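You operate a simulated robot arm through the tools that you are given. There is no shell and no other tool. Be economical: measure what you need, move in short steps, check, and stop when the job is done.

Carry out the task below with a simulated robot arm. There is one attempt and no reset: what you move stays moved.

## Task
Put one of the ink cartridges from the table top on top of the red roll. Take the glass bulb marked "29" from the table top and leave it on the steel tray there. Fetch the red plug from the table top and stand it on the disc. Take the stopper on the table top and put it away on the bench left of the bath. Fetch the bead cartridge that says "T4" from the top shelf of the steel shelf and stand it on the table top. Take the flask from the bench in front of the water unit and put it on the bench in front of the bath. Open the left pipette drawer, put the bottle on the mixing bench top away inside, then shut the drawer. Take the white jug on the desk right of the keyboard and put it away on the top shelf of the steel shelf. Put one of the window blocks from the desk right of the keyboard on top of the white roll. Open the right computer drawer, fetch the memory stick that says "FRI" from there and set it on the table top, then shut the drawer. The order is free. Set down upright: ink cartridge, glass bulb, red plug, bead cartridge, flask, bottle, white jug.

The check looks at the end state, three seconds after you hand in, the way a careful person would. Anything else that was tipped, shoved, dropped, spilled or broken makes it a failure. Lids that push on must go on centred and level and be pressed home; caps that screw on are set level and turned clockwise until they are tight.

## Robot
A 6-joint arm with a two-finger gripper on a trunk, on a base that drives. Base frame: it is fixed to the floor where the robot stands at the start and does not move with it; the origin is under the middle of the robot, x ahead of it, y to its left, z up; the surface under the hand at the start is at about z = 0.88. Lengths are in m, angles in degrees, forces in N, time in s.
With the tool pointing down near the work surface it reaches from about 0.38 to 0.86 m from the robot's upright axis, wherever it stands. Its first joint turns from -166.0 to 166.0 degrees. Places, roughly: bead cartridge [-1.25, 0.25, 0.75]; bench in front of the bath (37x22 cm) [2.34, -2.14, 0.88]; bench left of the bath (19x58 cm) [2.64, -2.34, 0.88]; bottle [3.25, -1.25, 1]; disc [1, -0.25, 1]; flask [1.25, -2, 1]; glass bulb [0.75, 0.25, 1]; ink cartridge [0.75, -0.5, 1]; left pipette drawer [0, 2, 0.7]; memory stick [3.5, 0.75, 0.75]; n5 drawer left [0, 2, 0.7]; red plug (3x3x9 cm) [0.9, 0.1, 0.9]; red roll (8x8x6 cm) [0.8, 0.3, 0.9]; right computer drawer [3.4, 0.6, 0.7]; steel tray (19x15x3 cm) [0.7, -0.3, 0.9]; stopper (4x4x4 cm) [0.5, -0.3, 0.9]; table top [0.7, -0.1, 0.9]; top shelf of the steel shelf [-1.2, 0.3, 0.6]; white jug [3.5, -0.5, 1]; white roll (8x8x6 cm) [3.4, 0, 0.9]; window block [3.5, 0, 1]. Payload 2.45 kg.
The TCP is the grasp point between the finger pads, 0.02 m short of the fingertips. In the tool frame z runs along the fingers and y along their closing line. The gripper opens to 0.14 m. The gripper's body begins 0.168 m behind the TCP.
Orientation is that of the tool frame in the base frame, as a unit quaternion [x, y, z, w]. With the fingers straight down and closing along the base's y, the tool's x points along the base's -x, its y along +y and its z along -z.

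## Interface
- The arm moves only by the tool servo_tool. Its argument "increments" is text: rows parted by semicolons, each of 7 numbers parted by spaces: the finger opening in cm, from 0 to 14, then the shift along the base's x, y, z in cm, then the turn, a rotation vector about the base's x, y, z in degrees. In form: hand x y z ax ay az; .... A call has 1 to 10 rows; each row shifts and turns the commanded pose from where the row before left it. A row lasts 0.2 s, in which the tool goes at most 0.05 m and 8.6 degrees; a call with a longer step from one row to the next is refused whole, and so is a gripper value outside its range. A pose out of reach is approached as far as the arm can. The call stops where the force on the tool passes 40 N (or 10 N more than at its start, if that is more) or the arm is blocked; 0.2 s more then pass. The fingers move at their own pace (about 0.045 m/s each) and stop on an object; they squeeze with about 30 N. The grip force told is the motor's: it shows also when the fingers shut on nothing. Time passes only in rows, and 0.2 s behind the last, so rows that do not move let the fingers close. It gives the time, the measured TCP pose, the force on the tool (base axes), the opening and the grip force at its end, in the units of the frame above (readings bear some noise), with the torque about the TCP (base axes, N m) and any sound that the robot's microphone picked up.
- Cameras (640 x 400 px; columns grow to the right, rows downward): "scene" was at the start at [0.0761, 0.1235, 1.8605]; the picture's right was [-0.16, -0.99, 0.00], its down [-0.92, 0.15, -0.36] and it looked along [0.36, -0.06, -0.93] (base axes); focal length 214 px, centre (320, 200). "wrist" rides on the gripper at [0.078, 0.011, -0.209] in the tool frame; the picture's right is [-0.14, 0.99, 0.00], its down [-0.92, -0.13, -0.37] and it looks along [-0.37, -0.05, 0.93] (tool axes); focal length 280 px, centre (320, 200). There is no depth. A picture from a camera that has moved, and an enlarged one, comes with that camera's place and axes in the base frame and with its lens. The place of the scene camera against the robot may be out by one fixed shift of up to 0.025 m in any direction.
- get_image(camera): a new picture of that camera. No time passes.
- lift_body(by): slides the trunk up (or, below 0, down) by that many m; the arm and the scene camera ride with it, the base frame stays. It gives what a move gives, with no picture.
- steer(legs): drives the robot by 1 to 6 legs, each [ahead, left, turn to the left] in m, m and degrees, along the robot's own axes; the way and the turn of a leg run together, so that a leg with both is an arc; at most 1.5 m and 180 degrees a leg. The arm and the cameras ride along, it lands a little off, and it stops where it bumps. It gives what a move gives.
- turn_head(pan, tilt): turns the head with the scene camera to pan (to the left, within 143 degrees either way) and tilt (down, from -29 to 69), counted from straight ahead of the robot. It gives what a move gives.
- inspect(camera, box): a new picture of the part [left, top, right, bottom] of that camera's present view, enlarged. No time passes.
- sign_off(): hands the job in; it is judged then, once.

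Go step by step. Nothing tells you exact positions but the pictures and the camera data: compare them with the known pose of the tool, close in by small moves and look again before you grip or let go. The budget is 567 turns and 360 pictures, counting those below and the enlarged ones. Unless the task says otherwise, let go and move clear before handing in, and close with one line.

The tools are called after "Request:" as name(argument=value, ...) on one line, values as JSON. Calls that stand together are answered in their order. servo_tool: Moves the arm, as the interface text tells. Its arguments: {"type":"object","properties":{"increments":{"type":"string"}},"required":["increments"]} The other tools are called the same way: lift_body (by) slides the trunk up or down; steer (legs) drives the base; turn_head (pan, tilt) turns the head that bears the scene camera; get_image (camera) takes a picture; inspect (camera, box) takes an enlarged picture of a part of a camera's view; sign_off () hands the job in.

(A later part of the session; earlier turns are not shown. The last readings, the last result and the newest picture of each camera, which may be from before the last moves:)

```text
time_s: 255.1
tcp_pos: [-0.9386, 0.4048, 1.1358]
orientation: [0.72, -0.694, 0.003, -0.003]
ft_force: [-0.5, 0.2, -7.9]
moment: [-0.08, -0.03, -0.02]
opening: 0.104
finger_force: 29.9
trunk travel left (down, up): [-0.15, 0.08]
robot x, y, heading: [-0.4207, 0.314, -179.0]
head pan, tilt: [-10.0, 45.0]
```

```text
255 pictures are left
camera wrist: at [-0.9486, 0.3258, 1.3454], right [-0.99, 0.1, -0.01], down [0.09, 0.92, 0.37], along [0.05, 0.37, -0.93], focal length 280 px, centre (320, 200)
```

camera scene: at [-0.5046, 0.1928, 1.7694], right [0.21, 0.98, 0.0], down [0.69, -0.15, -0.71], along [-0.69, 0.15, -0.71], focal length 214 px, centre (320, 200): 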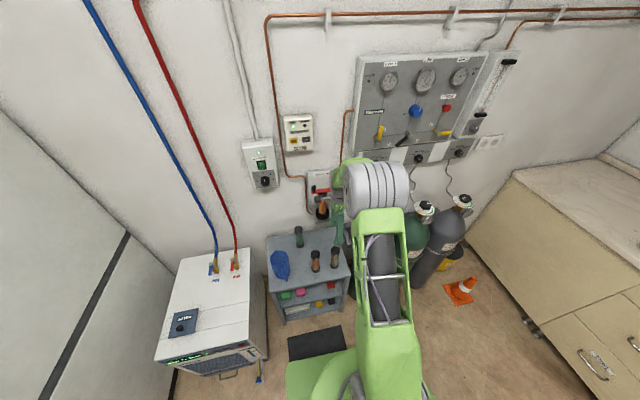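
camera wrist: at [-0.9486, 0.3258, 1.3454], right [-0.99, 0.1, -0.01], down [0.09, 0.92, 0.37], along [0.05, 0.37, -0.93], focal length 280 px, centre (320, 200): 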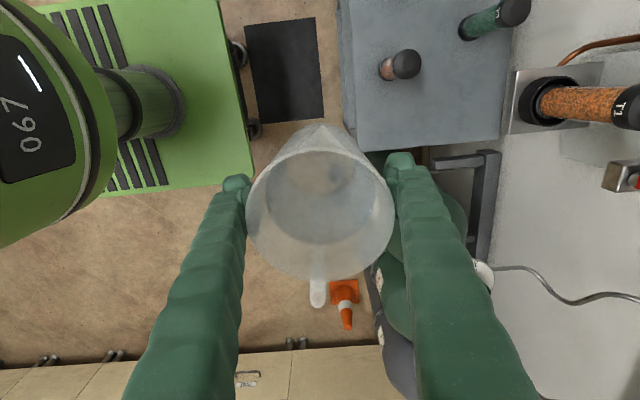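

Request:
lift_body(by=-0.12)

Request:
servo_tool(increments="0 -4.5 -0.3 0 0 0 0;0 -4.5 -0.3 0 0 0 0;0 -4.5 -0.3 0 0 0 0;0 -4.5 -0.3 0 0 0 0;0 0 0 -4 0 0 0;0 0 0 -2 0 0 0;0 0 0 0 0 0 0")

Request:
get_image(camera="wrist")

Request:
inspect(camera="scene", box=[240, 180, 420, 320])

```text
time_s: 256.6
tcp_pos: [-0.9377, 0.4045, 1.0174]
orientation: [0.72, -0.694, 0.002, -0.003]
ft_force: [0.6, 0.5, -7.0]
moment: [-0.02, 0.03, 0.01]
opening: 0.1043
finger_force: 29.9
trunk travel left (down, up): [-0.03, 0.2]
robot x, y, heading: [-0.4224, 0.3147, -179.1]
head pan, tilt: [-10.0, 45.0]
```

```text
time_s: 258.2
tcp_pos: [-1.1177, 0.3924, 0.9572]
orientation: [0.72, -0.694, 0.003, -0.003]
ft_force: [0.8, -0.2, -7.1]
moment: [-0.08, 0.02, -0.01]
opening: 0.1044
finger_force: 29.8
trunk travel left (down, up): [-0.03, 0.2]
robot x, y, heading: [-0.4204, 0.3175, -179.0]
head pan, tilt: [-10.0, 45.0]
```

```text
254 pictures are left
camera wrist: at [-1.127, 0.3136, 1.1661], right [-0.99, 0.1, -0.01], down [0.09, 0.92, 0.37], along [0.05, 0.37, -0.93], focal length 280 px, centre (320, 200)
```

wrist: 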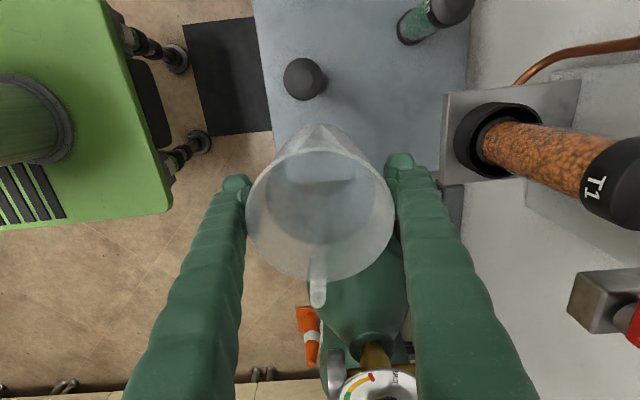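

```text
2.86 times, centred on (330, 250) of scene
camera zoom: at [-0.4983, 0.1805, 1.7693], right [0.15, 0.99, 0.0], down [0.7, -0.11, -0.71], along [-0.7, 0.11, -0.71], focal length 613 px, centre (291, 57)
```

zoom: 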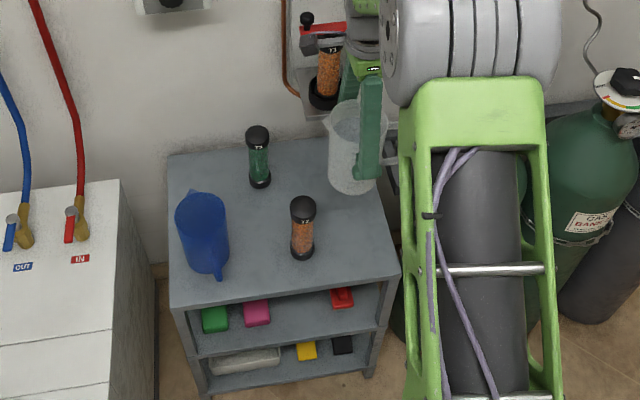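

The handle clears the gas cylinder (about y 0.54) and the spot is free. I lower the jug.

Request:
servo_tool(increments="0 0 0 -4 0 0 0;0 0 0 -4 0 0 0;0 0 0 -4 0 0 0;0 0 0 -4 0 0 0;0 0 0 -3 0 0 0;0 0 0 0 0 0 0")

Request:
get_image(camera="wrist")

Request:
inspect(camera="scene", box=[240, 180, 420, 320])

```text
time_s: 259.6
tcp_pos: [-1.1175, 0.3937, 0.7678]
orientation: [0.72, -0.694, 0.002, -0.003]
ft_force: [0.0, 0.4, -6.4]
moment: [-0.09, 0.02, 0.01]
opening: 0.1043
finger_force: 30.1
trunk travel left (down, up): [-0.03, 0.2]
robot x, y, heading: [-0.4198, 0.3136, -178.7]
head pan, tilt: [-10.0, 45.0]
```

```text
252 pictures are left
camera wrist: at [-1.1265, 0.314, 0.9764], right [-0.99, 0.1, -0.01], down [0.09, 0.92, 0.37], along [0.05, 0.37, -0.93], focal length 280 px, centre (320, 200)
```

wrist: 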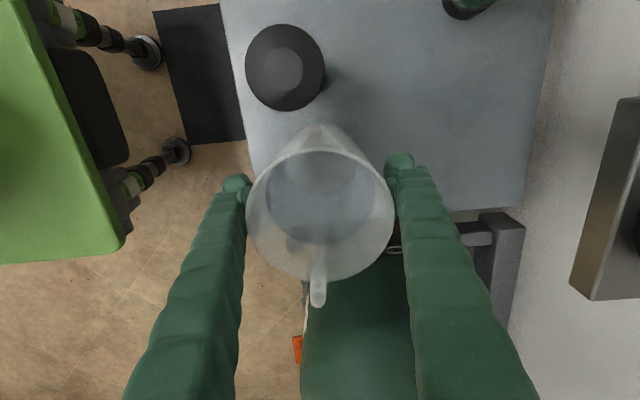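

```text
2.86 times, centred on (330, 250) of scene
camera zoom: at [-0.4985, 0.1806, 1.7693], right [0.15, 0.99, 0.0], down [0.7, -0.11, -0.71], along [-0.7, 0.11, -0.71], focal length 613 px, centre (291, 57)
```

zoom: 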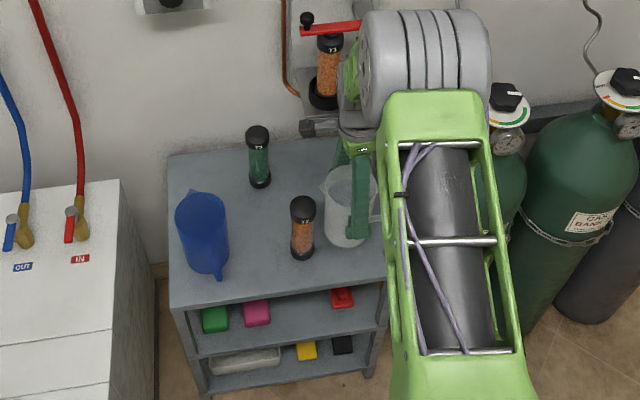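

Request:
servo_tool(increments="0 -0.3 0.8 -1 0 0 0;0 0 0 -0.6 0 0 0;0 0 0 -0.4 0 0 0;0 0 0 -0.4 0 0 0;0 0 0 0 0 0 0")

```text
time_s: 260.8
tcp_pos: [-1.1216, 0.4005, 0.7422]
orientation: [0.72, -0.694, 0.003, -0.003]
ft_force: [-0.6, 0.6, -6.4]
moment: [-0.04, 0.01, 0.01]
opening: 0.1039
finger_force: 29.4
trunk travel left (down, up): [-0.03, 0.2]
robot x, y, heading: [-0.4204, 0.3116, -179.2]
head pan, tilt: [-10.0, 45.0]
```

Request:
servo_tool(increments="0 0 0 -0.4 0 0 0;0 0 0 -0.4 0 0 0;0 0 0 0 0 0 0")

```text
time_s: 261.6
tcp_pos: [-1.1208, 0.3999, 0.7343]
orientation: [0.72, -0.694, 0.004, -0.003]
ft_force: [0.5, 0.3, -7.2]
moment: [-0.08, 0.04, 0.01]
opening: 0.1041
finger_force: 29.9
trunk travel left (down, up): [-0.03, 0.2]
robot x, y, heading: [-0.4185, 0.3177, -178.9]
head pan, tilt: [-10.0, 45.0]
```

Request:
servo_tool(increments="0 0 0 -0.4 0 0 0;0 0 0 -0.4 0 0 0;0 0 0 -0.4 0 0 0;0 0 0 0 0 0 0")

Request:
inspect(camera="scene", box=[290, 210, 390, 280])

```text
time_s: 262.6
tcp_pos: [-1.1223, 0.4005, 0.7251]
orientation: [0.72, -0.694, 0.001, -0.001]
ft_force: [4.3, -4.6, 28.4]
moment: [0.16, 0.04, -0.14]
opening: 0.1041
finger_force: 30.4
trunk travel left (down, up): [-0.03, 0.2]
robot x, y, heading: [-0.4196, 0.3168, -178.6]
head pan, tilt: [-10.0, 45.0]
```

```text
5.71 times, centred on (340, 245) of scene
camera zoom: at [-0.4947, 0.1797, 1.7696], right [0.15, 0.99, 0.0], down [0.7, -0.11, -0.71], along [-0.7, 0.11, -0.71], focal length 1226 px, centre (206, -57)
```

zoom: 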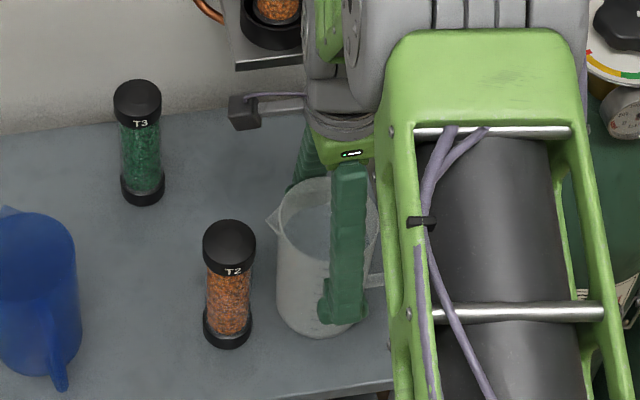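

Contact; the jug stands on the shelf. I ease off, open and rise straight up.

Request:
servo_tool(increments="0 0 0 0.3 0 0 0;12 0 0 0 0 0 0;12.8 0 0 0 0 0 0;13 0 0 0 0 0 0;13 0 0 3 0 0 0;13 0 0 4 0 0 0;13 0 0 4 0 0 0;13 0 0 4 0 0 0;13 0 0 4 0 0 0;13 4 0 2 0 0 0")

Request:
get_image(camera="wrist")

Request:
lift_body(by=0.12)

```text
time_s: 264.8
tcp_pos: [-1.0794, 0.4007, 0.9333]
orientation: [0.719, -0.695, 0.003, -0.003]
ft_force: [0.1, 0.1, 0.7]
moment: [0.01, 0.01, 0.01]
opening: 0.1298
finger_force: 0.0
trunk travel left (down, up): [-0.03, 0.2]
robot x, y, heading: [-0.4211, 0.3147, -178.9]
head pan, tilt: [-10.0, 45.0]
```

```text
249 pictures are left
camera wrist: at [-1.0888, 0.322, 1.1429], right [-0.99, 0.1, -0.01], down [0.09, 0.92, 0.37], along [0.05, 0.37, -0.93], focal length 280 px, centre (320, 200)
```

wrist: 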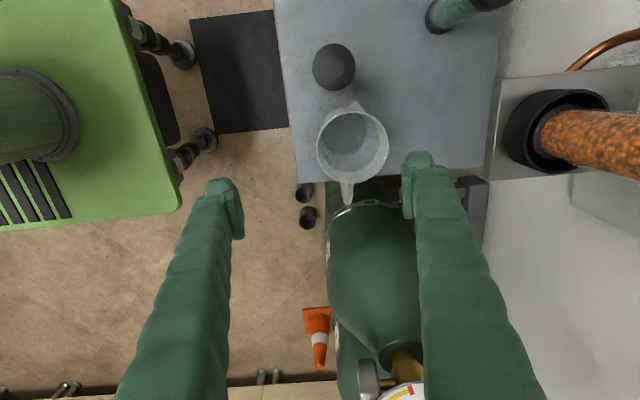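

```text
time_s: 266.3
tcp_pos: [-1.081, 0.4002, 1.0522]
orientation: [0.72, -0.694, 0.003, -0.003]
ft_force: [-0.6, 0.0, -0.5]
moment: [-0.04, 0.05, 0.0]
opening: 0.13
finger_force: 0.1
trunk travel left (down, up): [-0.15, 0.08]
robot x, y, heading: [-0.4199, 0.3168, -178.9]
head pan, tilt: [-10.0, 45.0]
```

The jug stands on the shelf. Next, the pipette drawer near (0, 2): I tuck the arm, turn to face the left bench and look.

Request:
servo_tool(increments="10 4.5 -1 2 0 0 0;8 4.5 -1 2 0 0 0;8 4.5 -1 2 0 0 0;8 4.5 -1 2 0 0 0")

Request:
steer(legs=[[-0.3, 0, 0], [0, 0, -91]])

Request:
turn_head(pan=0, tilt=40)

Request:
get_image(camera="scene")

```text
refused: row 1 steps farther than a row can; nothing moved
```

```text
time_s: 272.1
tcp_pos: [-0.0485, 0.9833, 1.0524]
orientation: [-0.026, 1.0, -0.005, 0.0]
ft_force: [0.4, 0.1, -0.4]
moment: [-0.04, 0.02, 0.02]
opening: 0.1301
finger_force: 0.0
trunk travel left (down, up): [-0.15, 0.08]
robot x, y, heading: [-0.1219, 0.3208, 92.1]
head pan, tilt: [-10.0, 45.0]
```

```text
time_s: 272.8
tcp_pos: [-0.0479, 0.9828, 1.0523]
orientation: [-0.026, 1.0, -0.004, 0.0]
ft_force: [0.6, 0.5, -0.3]
moment: [0.02, -0.02, 0.0]
opening: 0.1303
finger_force: 0.1
trunk travel left (down, up): [-0.15, 0.08]
robot x, y, heading: [-0.121, 0.3224, 92.2]
head pan, tilt: [0.0, 40.0]
```

```text
248 pictures are left
camera scene: at [-0.2555, 0.4044, 1.8966], right [1.0, 0.04, 0.0], down [0.02, -0.64, -0.77], along [-0.03, 0.77, -0.64], focal length 214 px, centre (320, 200)
```

scene: 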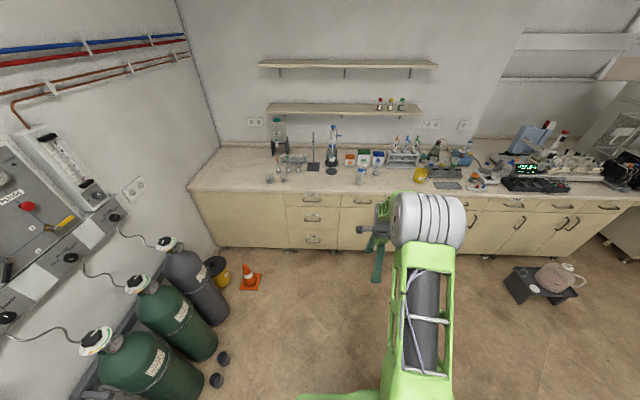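

Request:
inspect(camera="scene", box=[180, 150, 400, 260])

Request:
inspect(camera="scene", box=[400, 150, 640, 270])

```text
2.91 times, centred on (290, 205) of scene
camera zoom: at [-0.2555, 0.4044, 1.8966], right [1.0, 0.04, 0.0], down [0.02, -0.64, -0.77], along [-0.03, 0.77, -0.64], focal length 624 px, centre (407, 186)
```

zoom: 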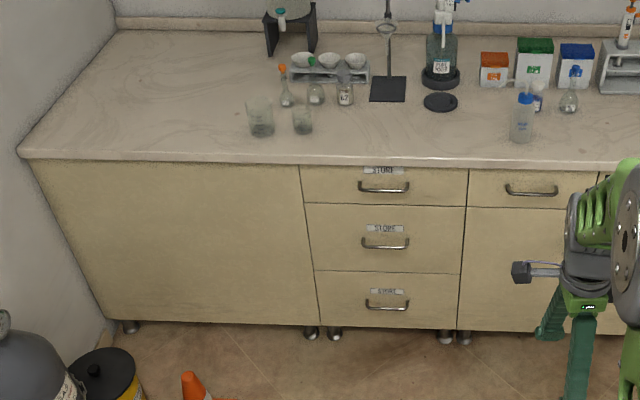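

```text
2.67 times, centred on (520, 210) of scene
camera zoom: at [-0.2555, 0.4044, 1.8966], right [1.0, 0.04, 0.0], down [0.02, -0.64, -0.77], along [-0.03, 0.77, -0.64], focal length 572 px, centre (-213, 173)
```

zoom: 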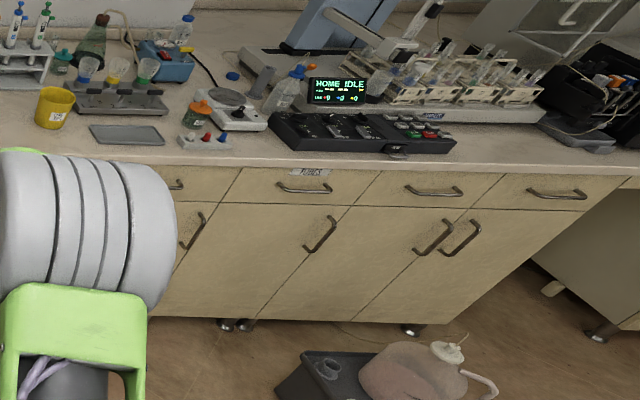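

Request:
servo_tool(increments="8 4 -1 2 0 0 0;6 4 -1 2 0 0 0;4 4 -1 0 0 0 0;4 4 -1 0 0 0 0;4 4 -1 0 0 0 0;4 4 -1 0 0 0 0")

Request:
inspect(camera="scene", box=[280, 150, 480, 270])

```text
time_s: 274.2
tcp_pos: [0.1939, 0.9226, 1.0931]
orientation: [-0.027, 1.0, -0.005, -0.001]
ft_force: [0.5, -0.6, 0.0]
moment: [-0.01, 0.05, 0.02]
opening: 0.0401
finger_force: 0.1
trunk travel left (down, up): [-0.15, 0.08]
robot x, y, heading: [-0.122, 0.3235, 92.1]
head pan, tilt: [0.0, 40.0]
```

```text
3.20 times, centred on (380, 210) of scene
camera zoom: at [-0.2544, 0.4042, 1.8967], right [1.0, 0.04, 0.0], down [0.02, -0.64, -0.77], along [-0.03, 0.77, -0.64], focal length 686 px, centre (128, 168)
```

zoom: 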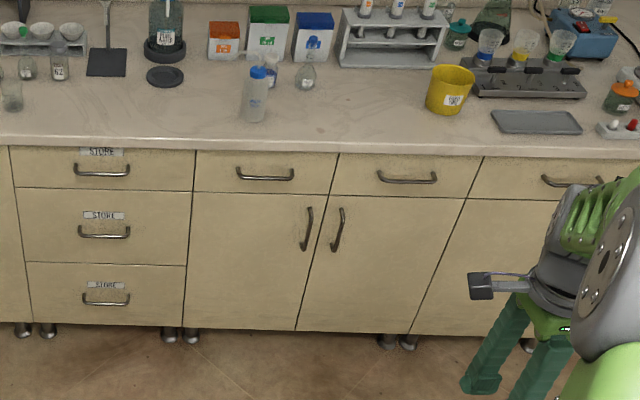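

The left pipette drawer has its handle at about (0.04, 1.71, 0.79). I turn the tool level, pointing at the bench, fingers one above the other.

Request:
servo_tool(increments="4 -1.5 3 -1 8.5 0 0;4 -1.5 3 -1 8.5 0 0;4 -1.5 3 -1 8.5 0 0;4 -1.5 3 -1 8.5 0 0;4 -1.5 3 -1 8.5 0 0;4 -1.5 3 -1 8.5 0 0;4 -1.5 3 -1 8.5 0 0;4 -1.5 3 -1 8.5 0 0;4 -1.5 3 -1 8.5 0 0;4 -1.5 3 -1 8.5 0 0")

Request:
get_image(camera="wrist")

```text
time_s: 276.4
tcp_pos: [0.0424, 1.2239, 0.9927]
orientation: [-0.019, 0.738, 0.674, 0.018]
ft_force: [0.0, 0.5, 0.1]
moment: [-0.01, -0.02, 0.0]
opening: 0.0398
finger_force: 0.1
trunk travel left (down, up): [-0.15, 0.08]
robot x, y, heading: [-0.1187, 0.321, 92.2]
head pan, tilt: [0.0, 40.0]
```

```text
244 pictures are left
camera wrist: at [-0.0364, 1.0155, 1.0196], right [0.08, 0.09, 0.99], down [0.93, -0.38, -0.04], along [0.37, 0.92, -0.12], focal length 280 px, centre (320, 200)
```

wrist: 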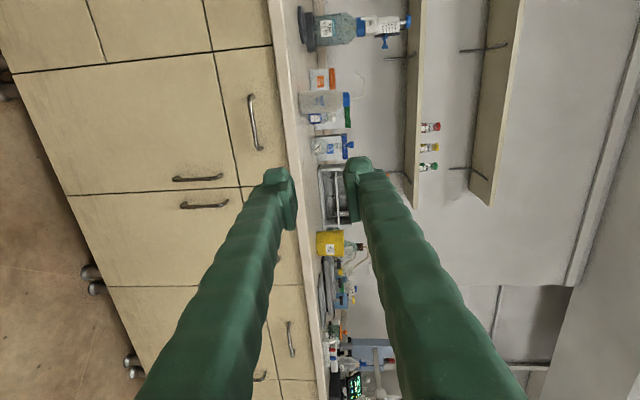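

Handle located at about (0.03, 1.71, 0.787). I lower the trunk, level the tool fully and match the height.

Request:
lift_body(by=-0.15)

Request:
servo_tool(increments="4 0 1 -3 5 3 0;4 -0.5 1 -3 0 0 0;4 -0.5 1 0 0 0 0;4 0 0 0 0 0 0")

Request:
get_image(camera="wrist")

```text
time_s: 278.2
tcp_pos: [0.0413, 1.2231, 0.8435]
orientation: [-0.02, 0.74, 0.672, 0.018]
ft_force: [-0.7, -0.5, 0.1]
moment: [0.01, 0.0, 0.01]
opening: 0.04
finger_force: 0.1
trunk travel left (down, up): [0.0, 0.23]
robot x, y, heading: [-0.1271, 0.3228, 92.2]
head pan, tilt: [0.0, 40.0]
```

```text
time_s: 279.2
tcp_pos: [0.0315, 1.2542, 0.7833]
orientation: [-0.001, 0.71, 0.704, 0.0]
ft_force: [0.2, 0.4, -0.6]
moment: [0.02, -0.01, -0.02]
opening: 0.04
finger_force: 0.0
trunk travel left (down, up): [0.0, 0.23]
robot x, y, heading: [-0.1163, 0.3221, 92.0]
head pan, tilt: [0.0, 40.0]
```

```text
243 pictures are left
camera wrist: at [-0.0458, 1.0438, 0.7962], right [0.14, 0.01, 0.99], down [0.92, -0.37, -0.12], along [0.36, 0.93, -0.06], focal length 280 px, centre (320, 200)
```

wrist: 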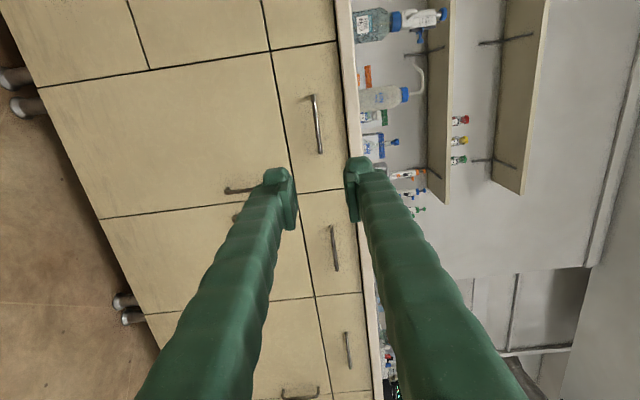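

Request:
steer(legs=[[0.36, 0.03, -2]])

Request:
get_image(camera="wrist")

```text
time_s: 281.5
tcp_pos: [0.032, 1.6086, 0.7837]
orientation: [0.014, 0.71, 0.704, 0.013]
ft_force: [0.2, -0.4, -0.1]
moment: [-0.02, 0.04, 0.03]
opening: 0.04
finger_force: 0.1
trunk travel left (down, up): [0.0, 0.23]
robot x, y, heading: [-0.1612, 0.6823, 89.9]
head pan, tilt: [0.0, 40.0]
```

```text
242 pictures are left
camera wrist: at [-0.0527, 1.4016, 0.7961], right [0.14, 0.0, 0.99], down [0.91, -0.4, -0.12], along [0.4, 0.91, -0.06], focal length 280 px, centre (320, 200)
```

wrist: 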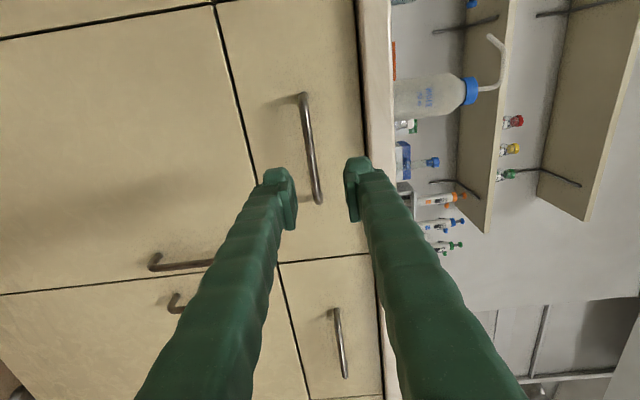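

Request:
servo_tool(increments="4 0 2 -1.2 0 0 2;4 0 3 0 0 0 0;4 0 3 0 0 0 0;4 0 0 0 0 0 0")

Request:
get_image(camera="wrist")

```text
time_s: 282.5
tcp_pos: [0.033, 1.6873, 0.7716]
orientation: [0.001, 0.71, 0.704, 0.001]
ft_force: [-0.5, 0.0, 0.0]
moment: [-0.01, 0.01, 0.01]
opening: 0.0402
finger_force: 0.1
trunk travel left (down, up): [0.0, 0.23]
robot x, y, heading: [-0.1572, 0.6851, 90.0]
head pan, tilt: [0.0, 40.0]
```

```text
241 pictures are left
camera wrist: at [-0.045, 1.4781, 0.784], right [0.14, 0.01, 0.99], down [0.92, -0.37, -0.12], along [0.37, 0.93, -0.06], focal length 280 px, centre (320, 200)
```

wrist: 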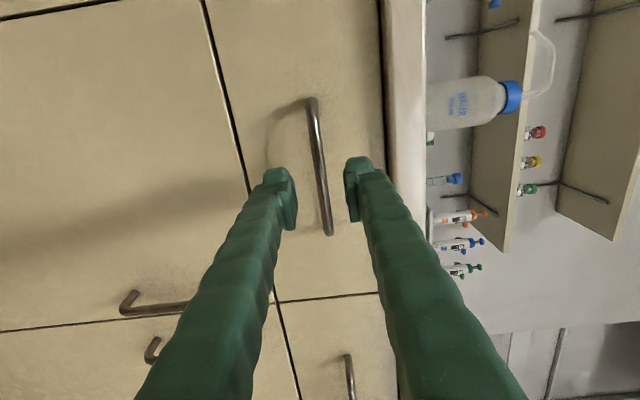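

Request:
servo_tool(increments="4 -0.4 2 0 0 0 0;4 0 1.5 0 0 0 0;4 0 0 0 0 0 0")

Request:
get_image(camera="wrist")

```text
time_s: 283.3
tcp_pos: [0.0304, 1.7221, 0.7715]
orientation: [0.001, 0.71, 0.704, 0.001]
ft_force: [0.2, 0.1, 0.0]
moment: [0.03, 0.02, -0.01]
opening: 0.0398
finger_force: 0.0
trunk travel left (down, up): [0.0, 0.23]
robot x, y, heading: [-0.1618, 0.6829, 90.0]
head pan, tilt: [0.0, 40.0]
```

```text
240 pictures are left
camera wrist: at [-0.0482, 1.5125, 0.7845], right [0.14, 0.01, 0.99], down [0.92, -0.37, -0.12], along [0.37, 0.93, -0.06], focal length 280 px, centre (320, 200)
```

wrist: 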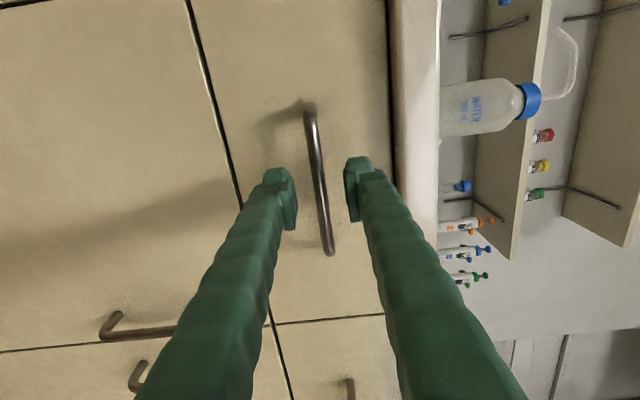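

Request:
servo_tool(increments="4 -0.5 1 0 0 0 0;4 0 0.5 0 0 0 0;4 0 0 0 0 0 0")

Request:
inspect(camera="wrist", box=[220, 80, 420, 280])

```text
time_s: 284.1
tcp_pos: [0.0234, 1.7371, 0.7717]
orientation: [0.002, 0.71, 0.704, 0.001]
ft_force: [-0.7, -0.1, -0.2]
moment: [-0.01, 0.01, 0.0]
opening: 0.0399
finger_force: 0.0
trunk travel left (down, up): [0.0, 0.23]
robot x, y, heading: [-0.1574, 0.6832, 90.0]
head pan, tilt: [0.0, 40.0]
```

```text
2.00 times, centred on (320, 180) of wrist
camera zoom: at [-0.0541, 1.5275, 0.7843], right [0.14, 0.01, 0.99], down [0.92, -0.37, -0.12], along [0.37, 0.93, -0.06], focal length 561 px, centre (320, 240)
```

zoom: 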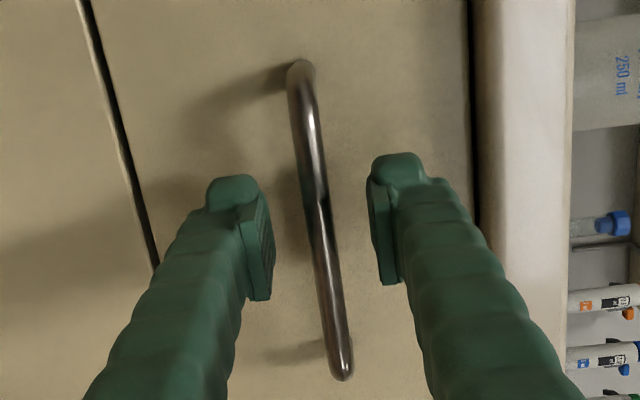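

The bar lies between the fingers. I close.

Request:
servo_tool(increments="0 0 0 0 0 0 0;0 0 0 0 0 0 0;0 0 0 0 0 0 0;0 0 0 0 0 0 0")

Request:
inspect(camera="wrist", box=[220, 80, 420, 280])

```text
time_s: 285.1
tcp_pos: [0.0252, 1.7358, 0.7725]
orientation: [0.002, 0.71, 0.704, 0.001]
ft_force: [-0.6, 0.6, -0.5]
moment: [-0.03, -0.05, 0.01]
opening: 0.0094
finger_force: 37.2
trunk travel left (down, up): [0.0, 0.23]
robot x, y, heading: [-0.1584, 0.682, 90.0]
head pan, tilt: [0.0, 40.0]
```

```text
2.00 times, centred on (320, 180) of wrist
camera zoom: at [-0.054, 1.5275, 0.7843], right [0.14, 0.01, 0.99], down [0.92, -0.37, -0.12], along [0.37, 0.93, -0.06], focal length 561 px, centre (320, 240)
```

zoom: 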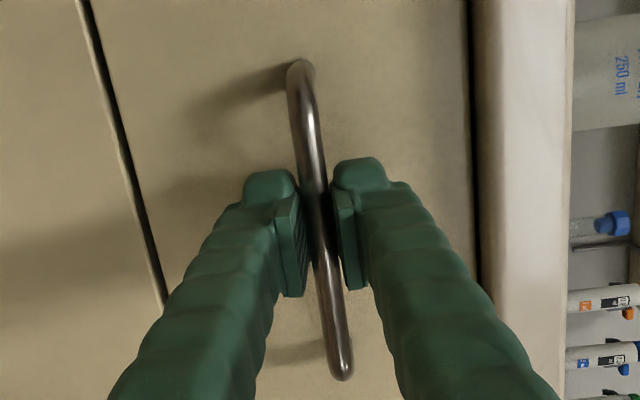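

Request:
servo_tool(increments="0 0 -1.5 0 0 0 0;0 0 -1.5 0 0 0 0;0 0 -1.5 0 0 0 0;0 0 0 0 0 0 0")

Request:
inspect(camera="wrist", box=[200, 50, 500, 280])

```text
time_s: 286.1
tcp_pos: [0.0237, 1.6933, 0.7696]
orientation: [0.001, 0.71, 0.704, 0.001]
ft_force: [1.9, -1.1, 0.7]
moment: [-0.01, -0.02, -0.14]
opening: 0.0094
finger_force: 37.0
trunk travel left (down, up): [0.0, 0.23]
robot x, y, heading: [-0.1598, 0.683, 90.0]
head pan, tilt: [0.0, 40.0]
```

```text
1.74 times, centred on (350, 165) of wrist
camera zoom: at [-0.0541, 1.4832, 0.7842], right [0.14, 0.01, 0.99], down [0.92, -0.37, -0.12], along [0.37, 0.93, -0.06], focal length 488 px, centre (268, 261)
```

zoom: 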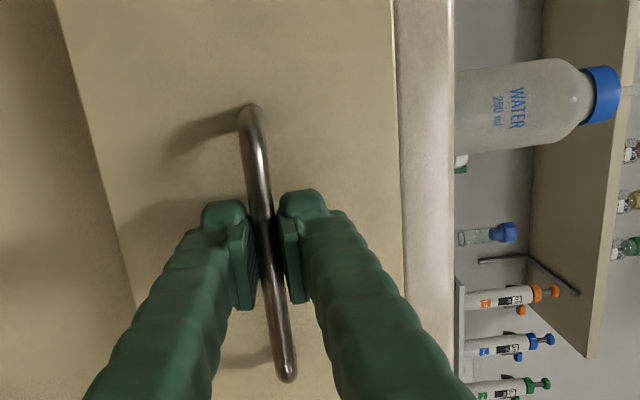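

The drawer slides out. I pull the rest by backing the robot.

Request:
steer(legs=[[-0.22, 0, 0]])

Request:
get_image(camera="scene")

```text
time_s: 287.8
tcp_pos: [0.0252, 1.4753, 0.7709]
orientation: [0.001, 0.71, 0.704, 0.001]
ft_force: [11.6, -0.3, 0.9]
moment: [0.04, 0.01, -0.11]
opening: 0.0094
finger_force: 36.9
trunk travel left (down, up): [0.0, 0.23]
robot x, y, heading: [-0.1615, 0.4688, 90.0]
head pan, tilt: [0.0, 40.0]
```

```text
236 pictures are left
camera scene: at [-0.2873, 0.5546, 1.7467], right [1.0, 0.0, 0.0], down [0.0, -0.64, -0.77], along [0.0, 0.77, -0.64], focal length 214 px, centre (320, 200)
```

scene: 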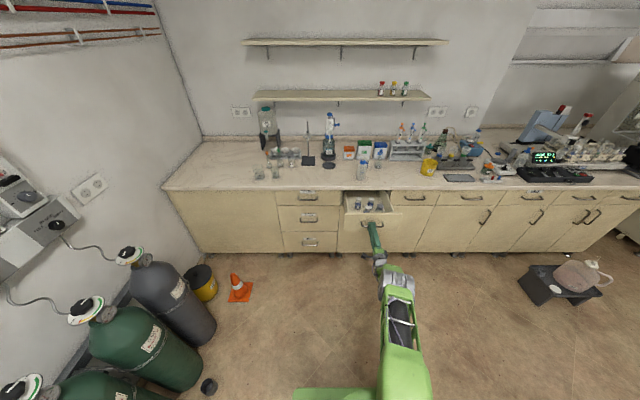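

Request:
inspect(camera="scene", box=[310, 160, 430, 260])

```text
4.00 times, centred on (370, 210) of scene
camera zoom: at [-0.2873, 0.5546, 1.7467], right [1.0, 0.0, 0.0], down [0.0, -0.64, -0.77], along [0.0, 0.77, -0.64], focal length 858 px, centre (120, 160)
```

zoom: 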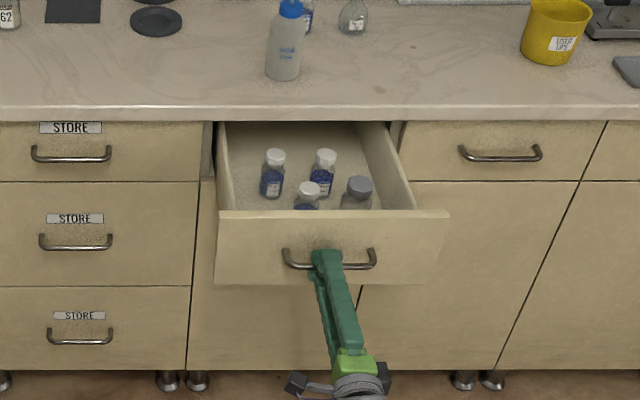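

The drawer is open and holds similar bottles. I release the handle and back away.

Request:
servo_tool(increments="3 0 0 0 0 0 0;4 0 0 0 0 0 0;4 0 0 0 0 0 0;4 0 -4 0 0 0 0;4 0 -4 0 0 0 0;4 0 -4 0 0 0 0")

Request:
lift_body(by=0.15)

Request:
servo_tool(increments="6 0 -4 2 -8.5 0 0;6 0 -4 2 -8.5 0 0;6 0 -4 2 -8.5 0 0;6 0 -4 2 -8.5 0 0;6 0 -4 2 -8.5 0 0;6 0 -4 2 -8.5 0 0;6 0 -4 2 -8.5 0 0;6 0 -4 1 -8.5 0 0;6 0 -4 0 -8.5 0 0;6 0 -2 0 -8.5 0 0")

Request:
get_image(camera="wrist")

```text
time_s: 289.2
tcp_pos: [0.0243, 1.356, 0.7714]
orientation: [0.001, 0.71, 0.704, 0.001]
ft_force: [0.8, -0.4, 0.9]
moment: [0.01, 0.0, -0.01]
opening: 0.0398
finger_force: 0.0
trunk travel left (down, up): [0.0, 0.23]
robot x, y, heading: [-0.1567, 0.4668, 90.2]
head pan, tilt: [0.0, 40.0]
```

```text
time_s: 290.9
tcp_pos: [0.0238, 1.3563, 0.9203]
orientation: [0.001, 0.71, 0.704, 0.001]
ft_force: [-0.9, 0.8, 0.0]
moment: [0.02, 0.0, -0.01]
opening: 0.0402
finger_force: 0.0
trunk travel left (down, up): [-0.15, 0.08]
robot x, y, heading: [-0.1607, 0.4634, 89.9]
head pan, tilt: [0.0, 40.0]
```

```text
time_s: 293.3
tcp_pos: [-0.0032, 0.9948, 1.0738]
orientation: [0.086, 0.993, 0.065, -0.048]
ft_force: [0.5, -0.2, -0.2]
moment: [0.04, -0.05, -0.01]
opening: 0.06
finger_force: 0.1
trunk travel left (down, up): [-0.15, 0.08]
robot x, y, heading: [-0.1632, 0.469, 89.9]
head pan, tilt: [0.0, 40.0]
stopped in row 10: the arm was blocked; the commanded pose is now the measured one
```

```text
234 pictures are left
camera wrist: at [-0.059, 0.9899, 1.2896], right [0.31, 0.94, 0.1], down [0.91, -0.33, 0.25], along [0.27, 0.02, -0.96], focal length 280 px, centre (320, 200)
```

wrist: 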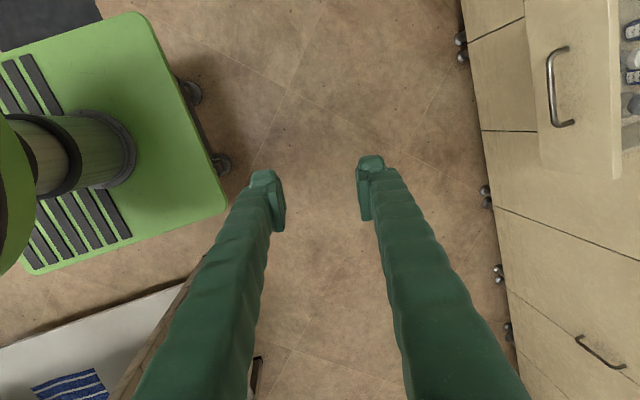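

Request:
servo_tool(increments="6 0 0 0 -3.7 -2.5 5;6 0 0 0 -3.7 -2.5 5;6 0 0 0 0 0 0")

```text
time_s: 294.1
tcp_pos: [-0.003, 0.9962, 1.0731]
orientation: [0.0, 1.0, -0.001, -0.005]
ft_force: [-0.1, -0.3, 0.4]
moment: [-0.02, -0.01, 0.02]
opening: 0.06
finger_force: 0.2
trunk travel left (down, up): [-0.15, 0.08]
robot x, y, heading: [-0.1607, 0.4658, 89.7]
head pan, tilt: [0.0, 40.0]
```

Request:
steer(legs=[[0.42, 0, 0], [0, 0, -90]])

```text
time_s: 300.6
tcp_pos: [0.3719, 0.7488, 1.0722]
orientation: [0.702, 0.712, 0.004, -0.005]
ft_force: [-0.1, -0.2, 0.3]
moment: [-0.01, -0.02, -0.04]
opening: 0.0599
finger_force: 0.1
trunk travel left (down, up): [-0.15, 0.08]
robot x, y, heading: [-0.1564, 0.8984, 0.5]
head pan, tilt: [0.0, 40.0]
```

Request:
steer(legs=[[1.4, 0, -0.5], [0.75, 0, 0]])

```text
time_s: 311.3
tcp_pos: [2.5421, 0.7088, 1.0725]
orientation: [0.711, 0.703, 0.003, -0.004]
ft_force: [0.5, 0.9, -0.3]
moment: [-0.03, 0.02, 0.01]
opening: 0.0602
finger_force: 0.1
trunk travel left (down, up): [-0.15, 0.08]
robot x, y, heading: [2.0121, 0.8737, -1.0]
head pan, tilt: [0.0, 40.0]
```

I am near the computer desk, so I look at the right computer drawer now.

Request:
turn_head(pan=-10, tilt=35)

Request:
get_image(camera="scene")

Request:
inspect(camera="scene", box=[160, 140, 400, 290])

```text
time_s: 312.0
tcp_pos: [2.5399, 0.7101, 1.0719]
orientation: [0.712, 0.702, 0.003, -0.004]
ft_force: [0.0, 0.5, -0.5]
moment: [0.01, 0.04, 0.03]
opening: 0.0602
finger_force: 0.1
trunk travel left (down, up): [-0.15, 0.08]
robot x, y, heading: [2.0134, 0.8743, -0.9]
head pan, tilt: [-10.0, 35.0]
```

```text
233 pictures are left
camera scene: at [2.1235, 0.9896, 1.9041], right [-0.19, -0.98, 0.0], down [-0.56, 0.11, -0.82], along [0.8, -0.15, -0.57], focal length 214 px, centre (320, 200)
```

scene: 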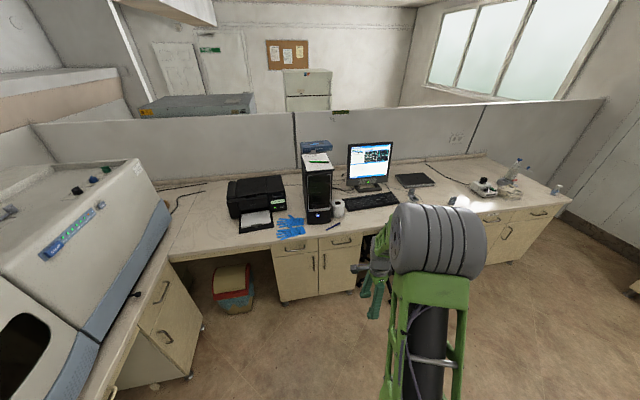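

```text
2.67 times, centred on (280, 215) of scene
camera zoom: at [2.1235, 0.9896, 1.9041], right [-0.19, -0.98, 0.0], down [-0.56, 0.11, -0.82], along [0.8, -0.15, -0.57], focal length 572 px, centre (427, 160)
```

zoom: 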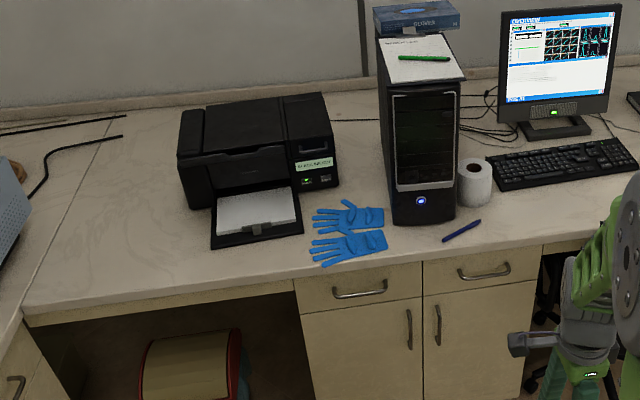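

The right computer drawer handle is near (3.17, 0.63, 0.77). I level the tool toward it.

Request:
servo_tool(increments="4 4 -0.7 -1 0 -8.5 0;4 4 -0.7 -1 0 -8.5 0;4 4 -0.7 -1 0 -8.5 0;4 4 -0.7 -1 0 -8.5 0;4 4 -0.7 -1 0 -8.5 0;4 4 -0.7 -1 0 -8.5 0;4 4 -0.7 -1 0 -8.5 0;4 4 -0.7 -1 0 -8.5 0;4 4 -0.7 -1 0 -8.5 0;4 4 -0.7 -1 0 -8.5 0")

Request:
lift_body(by=-0.15)

Request:
get_image(camera="wrist")

```text
time_s: 314.2
tcp_pos: [2.942, 0.6383, 0.9749]
orientation: [0.522, 0.521, 0.483, 0.472]
ft_force: [0.6, 0.5, 0.7]
moment: [0.0, 0.06, 0.05]
opening: 0.0402
finger_force: 0.1
trunk travel left (down, up): [-0.15, 0.08]
robot x, y, heading: [2.0154, 0.8714, -1.3]
head pan, tilt: [-10.0, 35.0]
```

```text
time_s: 316.0
tcp_pos: [2.9419, 0.6378, 0.8244]
orientation: [0.522, 0.52, 0.483, 0.472]
ft_force: [-0.2, 0.0, -0.4]
moment: [-0.01, 0.01, 0.01]
opening: 0.0397
finger_force: 0.0
trunk travel left (down, up): [0.0, 0.23]
robot x, y, heading: [2.0121, 0.8745, -0.8]
head pan, tilt: [-10.0, 35.0]
```

```text
231 pictures are left
camera wrist: at [2.7344, 0.7136, 0.8554], right [0.09, -0.15, 0.98], down [-0.37, -0.92, -0.11], along [0.92, -0.36, -0.14], focal length 280 px, centre (320, 200)
```

wrist: 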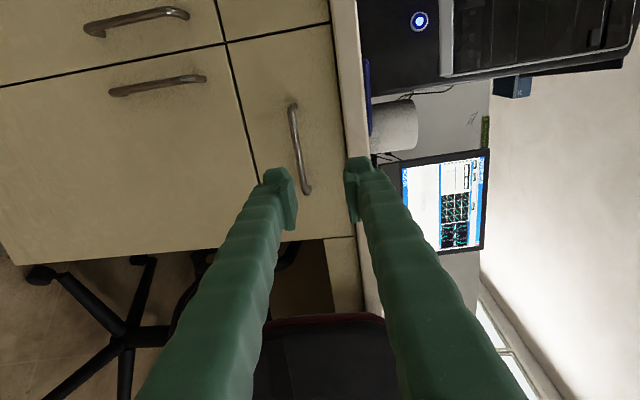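

Request:
servo_tool(increments="4 0 -0.4 -2.7 0 -5 0;4 0 -0.4 -2.7 0 0 0;4 0 0 0 0 0 0")

Request:
steer(legs=[[0.17, 0, 0.9]])

Request:
get_image(camera="wrist")

```text
time_s: 316.8
tcp_pos: [2.9409, 0.6299, 0.7711]
orientation: [0.501, 0.5, 0.505, 0.494]
ft_force: [0.1, -0.1, -0.3]
moment: [0.02, -0.02, -0.02]
opening: 0.0398
finger_force: 0.0
trunk travel left (down, up): [0.0, 0.23]
robot x, y, heading: [2.014, 0.8747, -0.8]
head pan, tilt: [-10.0, 35.0]
```

```text
time_s: 318.2
tcp_pos: [3.1141, 0.6413, 0.7717]
orientation: [0.498, 0.504, 0.508, 0.49]
ft_force: [-0.9, 0.7, 0.0]
moment: [0.02, 0.0, 0.02]
opening: 0.0399
finger_force: 0.0
trunk travel left (down, up): [0.0, 0.23]
robot x, y, heading: [2.1835, 0.8701, -0.4]
head pan, tilt: [-10.0, 35.0]
```

```text
230 pictures are left
camera wrist: at [2.9045, 0.7142, 0.7832], right [0.01, -0.15, 0.99], down [-0.35, -0.93, -0.14], along [0.94, -0.34, -0.06], focal length 280 px, centre (320, 200)
```

wrist: 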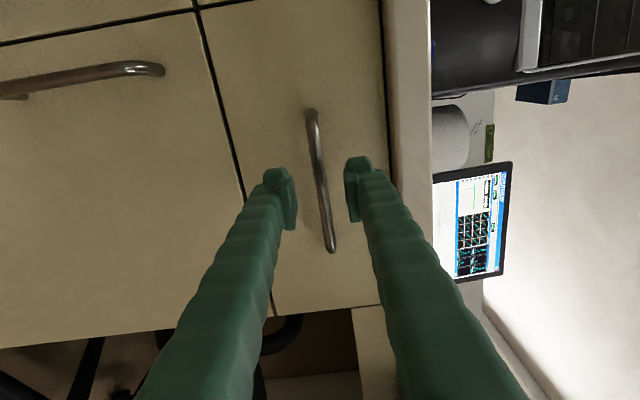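

Request:
servo_tool(increments="4 1 0 0 0 0 0;4 0.6 0 0 0 0 0;4 0 0 0 0 0 0")

Request:
inspect(camera="wrist", box=[220, 80, 420, 280])

```text
time_s: 319.0
tcp_pos: [3.1313, 0.6413, 0.7699]
orientation: [0.497, 0.504, 0.508, 0.491]
ft_force: [-1.0, -0.9, 0.3]
moment: [0.03, -0.01, -0.02]
opening: 0.0401
finger_force: 0.0
trunk travel left (down, up): [0.0, 0.23]
robot x, y, heading: [2.1825, 0.8719, -0.2]
head pan, tilt: [-10.0, 35.0]
```

```text
2.00 times, centred on (320, 180) of wrist
camera zoom: at [2.9209, 0.7142, 0.7835], right [0.01, -0.15, 0.99], down [-0.35, -0.93, -0.14], along [0.94, -0.34, -0.06], focal length 561 px, centre (320, 240)
```

zoom: 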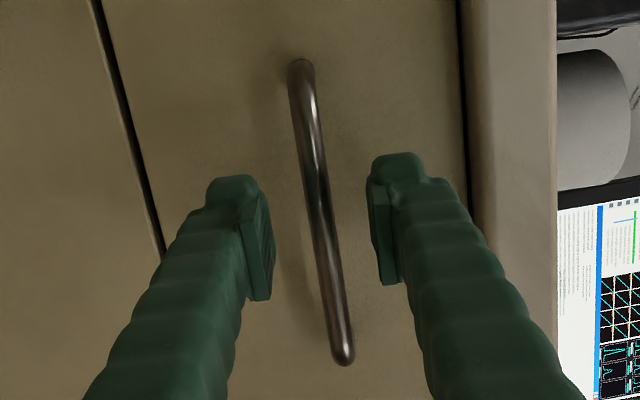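

Request:
servo_tool(increments="4 0.5 0 0 0 0 0;0 0 0 0 0 0 0;0 0 0 0 0 0 0;0 0 0 0 0 0 0;0 0 0 0 0 0 0")

Request:
servo_tool(increments="0 -1.5 0 0 0 0 0;0 -1.5 0 0 0 0 0;0 -1.5 0 0 0 0 0;0 0 0 0 0 0 0")

Request:
inspect(camera="wrist", box=[200, 50, 500, 280])

```text
time_s: 320.2
tcp_pos: [3.1354, 0.6414, 0.7704]
orientation: [0.496, 0.504, 0.509, 0.491]
ft_force: [1.3, -1.2, 1.0]
moment: [-0.85, -0.07, 0.02]
opening: 0.0086
finger_force: 36.2
trunk travel left (down, up): [0.0, 0.23]
robot x, y, heading: [2.1838, 0.8699, -0.2]
head pan, tilt: [-10.0, 35.0]
```

```text
time_s: 321.2
tcp_pos: [3.0899, 0.642, 0.7719]
orientation: [0.497, 0.503, 0.509, 0.491]
ft_force: [-0.6, 0.2, 0.1]
moment: [-0.02, 0.03, 0.0]
opening: 0.0001
finger_force: 29.6
trunk travel left (down, up): [0.0, 0.23]
robot x, y, heading: [2.1812, 0.8726, -0.3]
head pan, tilt: [-10.0, 35.0]
```

```text
1.74 times, centred on (350, 165) of wrist
camera zoom: at [2.8799, 0.7142, 0.784], right [0.01, -0.15, 0.99], down [-0.35, -0.93, -0.14], along [0.94, -0.34, -0.06], focal length 488 px, centre (268, 261)
```

zoom: 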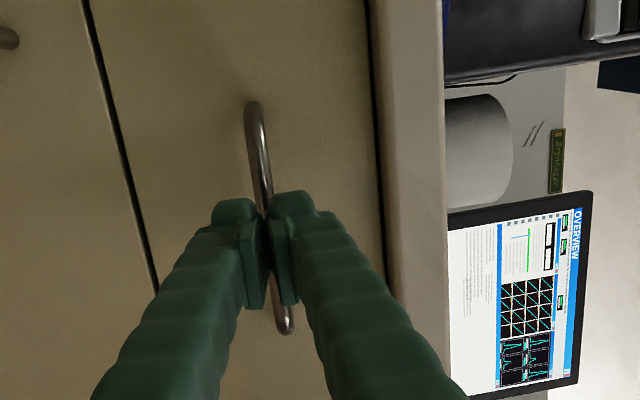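

The fingers slipped off as the bar was only at the tips. I reopen and go about 1.7 cm deeper.

Request:
servo_tool(increments="4 0 0 0 0 0 0;4 0 0 0 0 0 0;4 0 0 0 0 0 0;4 3 0 -0.1 0 0 0;4 2 0 0 0 0 0;4 1 0 0 0 0 0;4 0.3 0 0 0 0 0;4 0 0 0 0 0 0")

Request:
inspect(camera="wrist", box=[220, 80, 420, 280])

```text
time_s: 323.0
tcp_pos: [3.1543, 0.642, 0.7698]
orientation: [0.498, 0.504, 0.508, 0.49]
ft_force: [0.1, 0.9, 0.0]
moment: [0.01, 0.0, -0.01]
opening: 0.0401
finger_force: 0.0
trunk travel left (down, up): [0.0, 0.23]
robot x, y, heading: [2.1856, 0.8678, 0.1]
head pan, tilt: [-10.0, 35.0]
```

```text
2.00 times, centred on (320, 180) of wrist
camera zoom: at [2.9435, 0.714, 0.7816], right [0.01, -0.15, 0.99], down [-0.35, -0.93, -0.14], along [0.94, -0.34, -0.06], focal length 561 px, centre (320, 240)
```

zoom: 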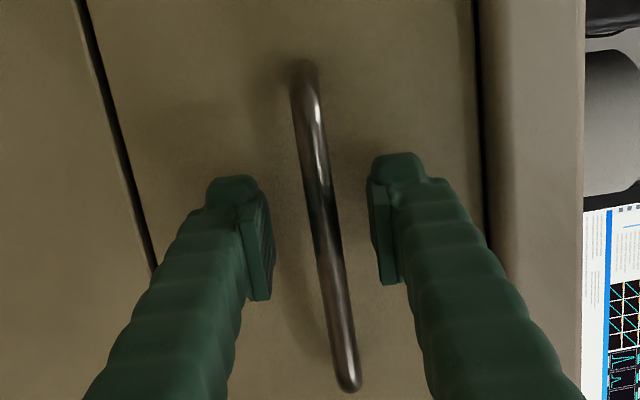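

Request:
servo_tool(increments="0 0.2 0 0 0 0 0;0 0 0 0 0 0 0;0 0 0 0 0 0 0;0 0 0 0 0 0 0;0 0 0 0 0 0 0")

Request:
servo_tool(increments="0 -1.5 0 0 0 0 0;0 -1.5 0 0 0 0 0;0 -1.5 0 0 0 0 0;0 0 0 0 0 0 0")

```text
time_s: 324.2
tcp_pos: [3.1547, 0.6418, 0.7724]
orientation: [0.496, 0.503, 0.509, 0.492]
ft_force: [1.0, 0.1, 8.8]
moment: [-0.83, 0.04, 0.07]
opening: 0.0066
finger_force: 34.5
trunk travel left (down, up): [0.0, 0.23]
robot x, y, heading: [2.1827, 0.8698, -0.3]
head pan, tilt: [-10.0, 35.0]
```

```text
time_s: 325.2
tcp_pos: [3.11, 0.6407, 0.7712]
orientation: [0.498, 0.503, 0.508, 0.491]
ft_force: [-1.3, -3.9, 6.5]
moment: [-0.91, 0.05, -0.1]
opening: 0.0063
finger_force: 34.6
trunk travel left (down, up): [0.0, 0.23]
robot x, y, heading: [2.1862, 0.8731, -0.0]
head pan, tilt: [-10.0, 35.0]
```

Request:
get_image(camera="wrist")

```text
226 pictures are left
camera wrist: at [2.9001, 0.7142, 0.7837], right [0.0, -0.15, 0.99], down [-0.35, -0.93, -0.14], along [0.94, -0.34, -0.06], focal length 280 px, centre (320, 200)
```

wrist: 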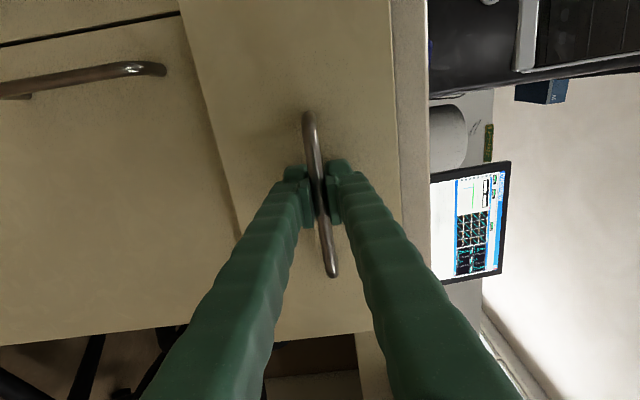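

The drawer is moving. I pull it further by backing the robot.

Request:
steer(legs=[[-0.2, 0, 0]])

Request:
inspect(camera="scene", box=[240, 180, 400, 300])

```text
time_s: 326.8
tcp_pos: [2.9096, 0.6413, 0.7702]
orientation: [0.497, 0.503, 0.509, 0.49]
ft_force: [-1.3, -24.5, 4.7]
moment: [-0.94, 0.01, 0.05]
opening: 0.0064
finger_force: 34.7
trunk travel left (down, up): [0.0, 0.23]
robot x, y, heading: [1.9782, 0.8725, 0.1]
head pan, tilt: [-10.0, 35.0]
```

```text
3.33 times, centred on (320, 240) of scene
camera zoom: at [2.09, 0.9878, 1.7543], right [-0.17, -0.98, 0.0], down [-0.56, 0.1, -0.82], along [0.81, -0.14, -0.57], focal length 715 px, centre (320, 67)
```

zoom: 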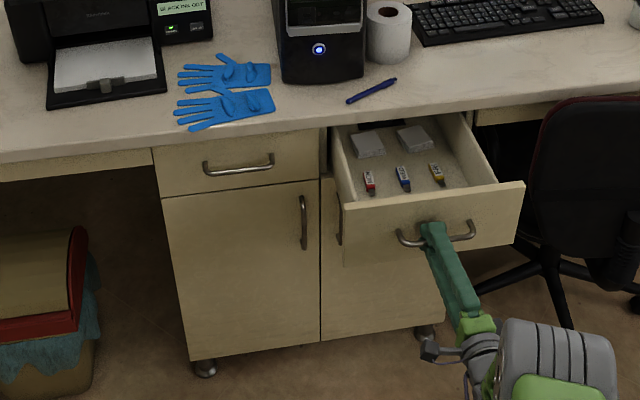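

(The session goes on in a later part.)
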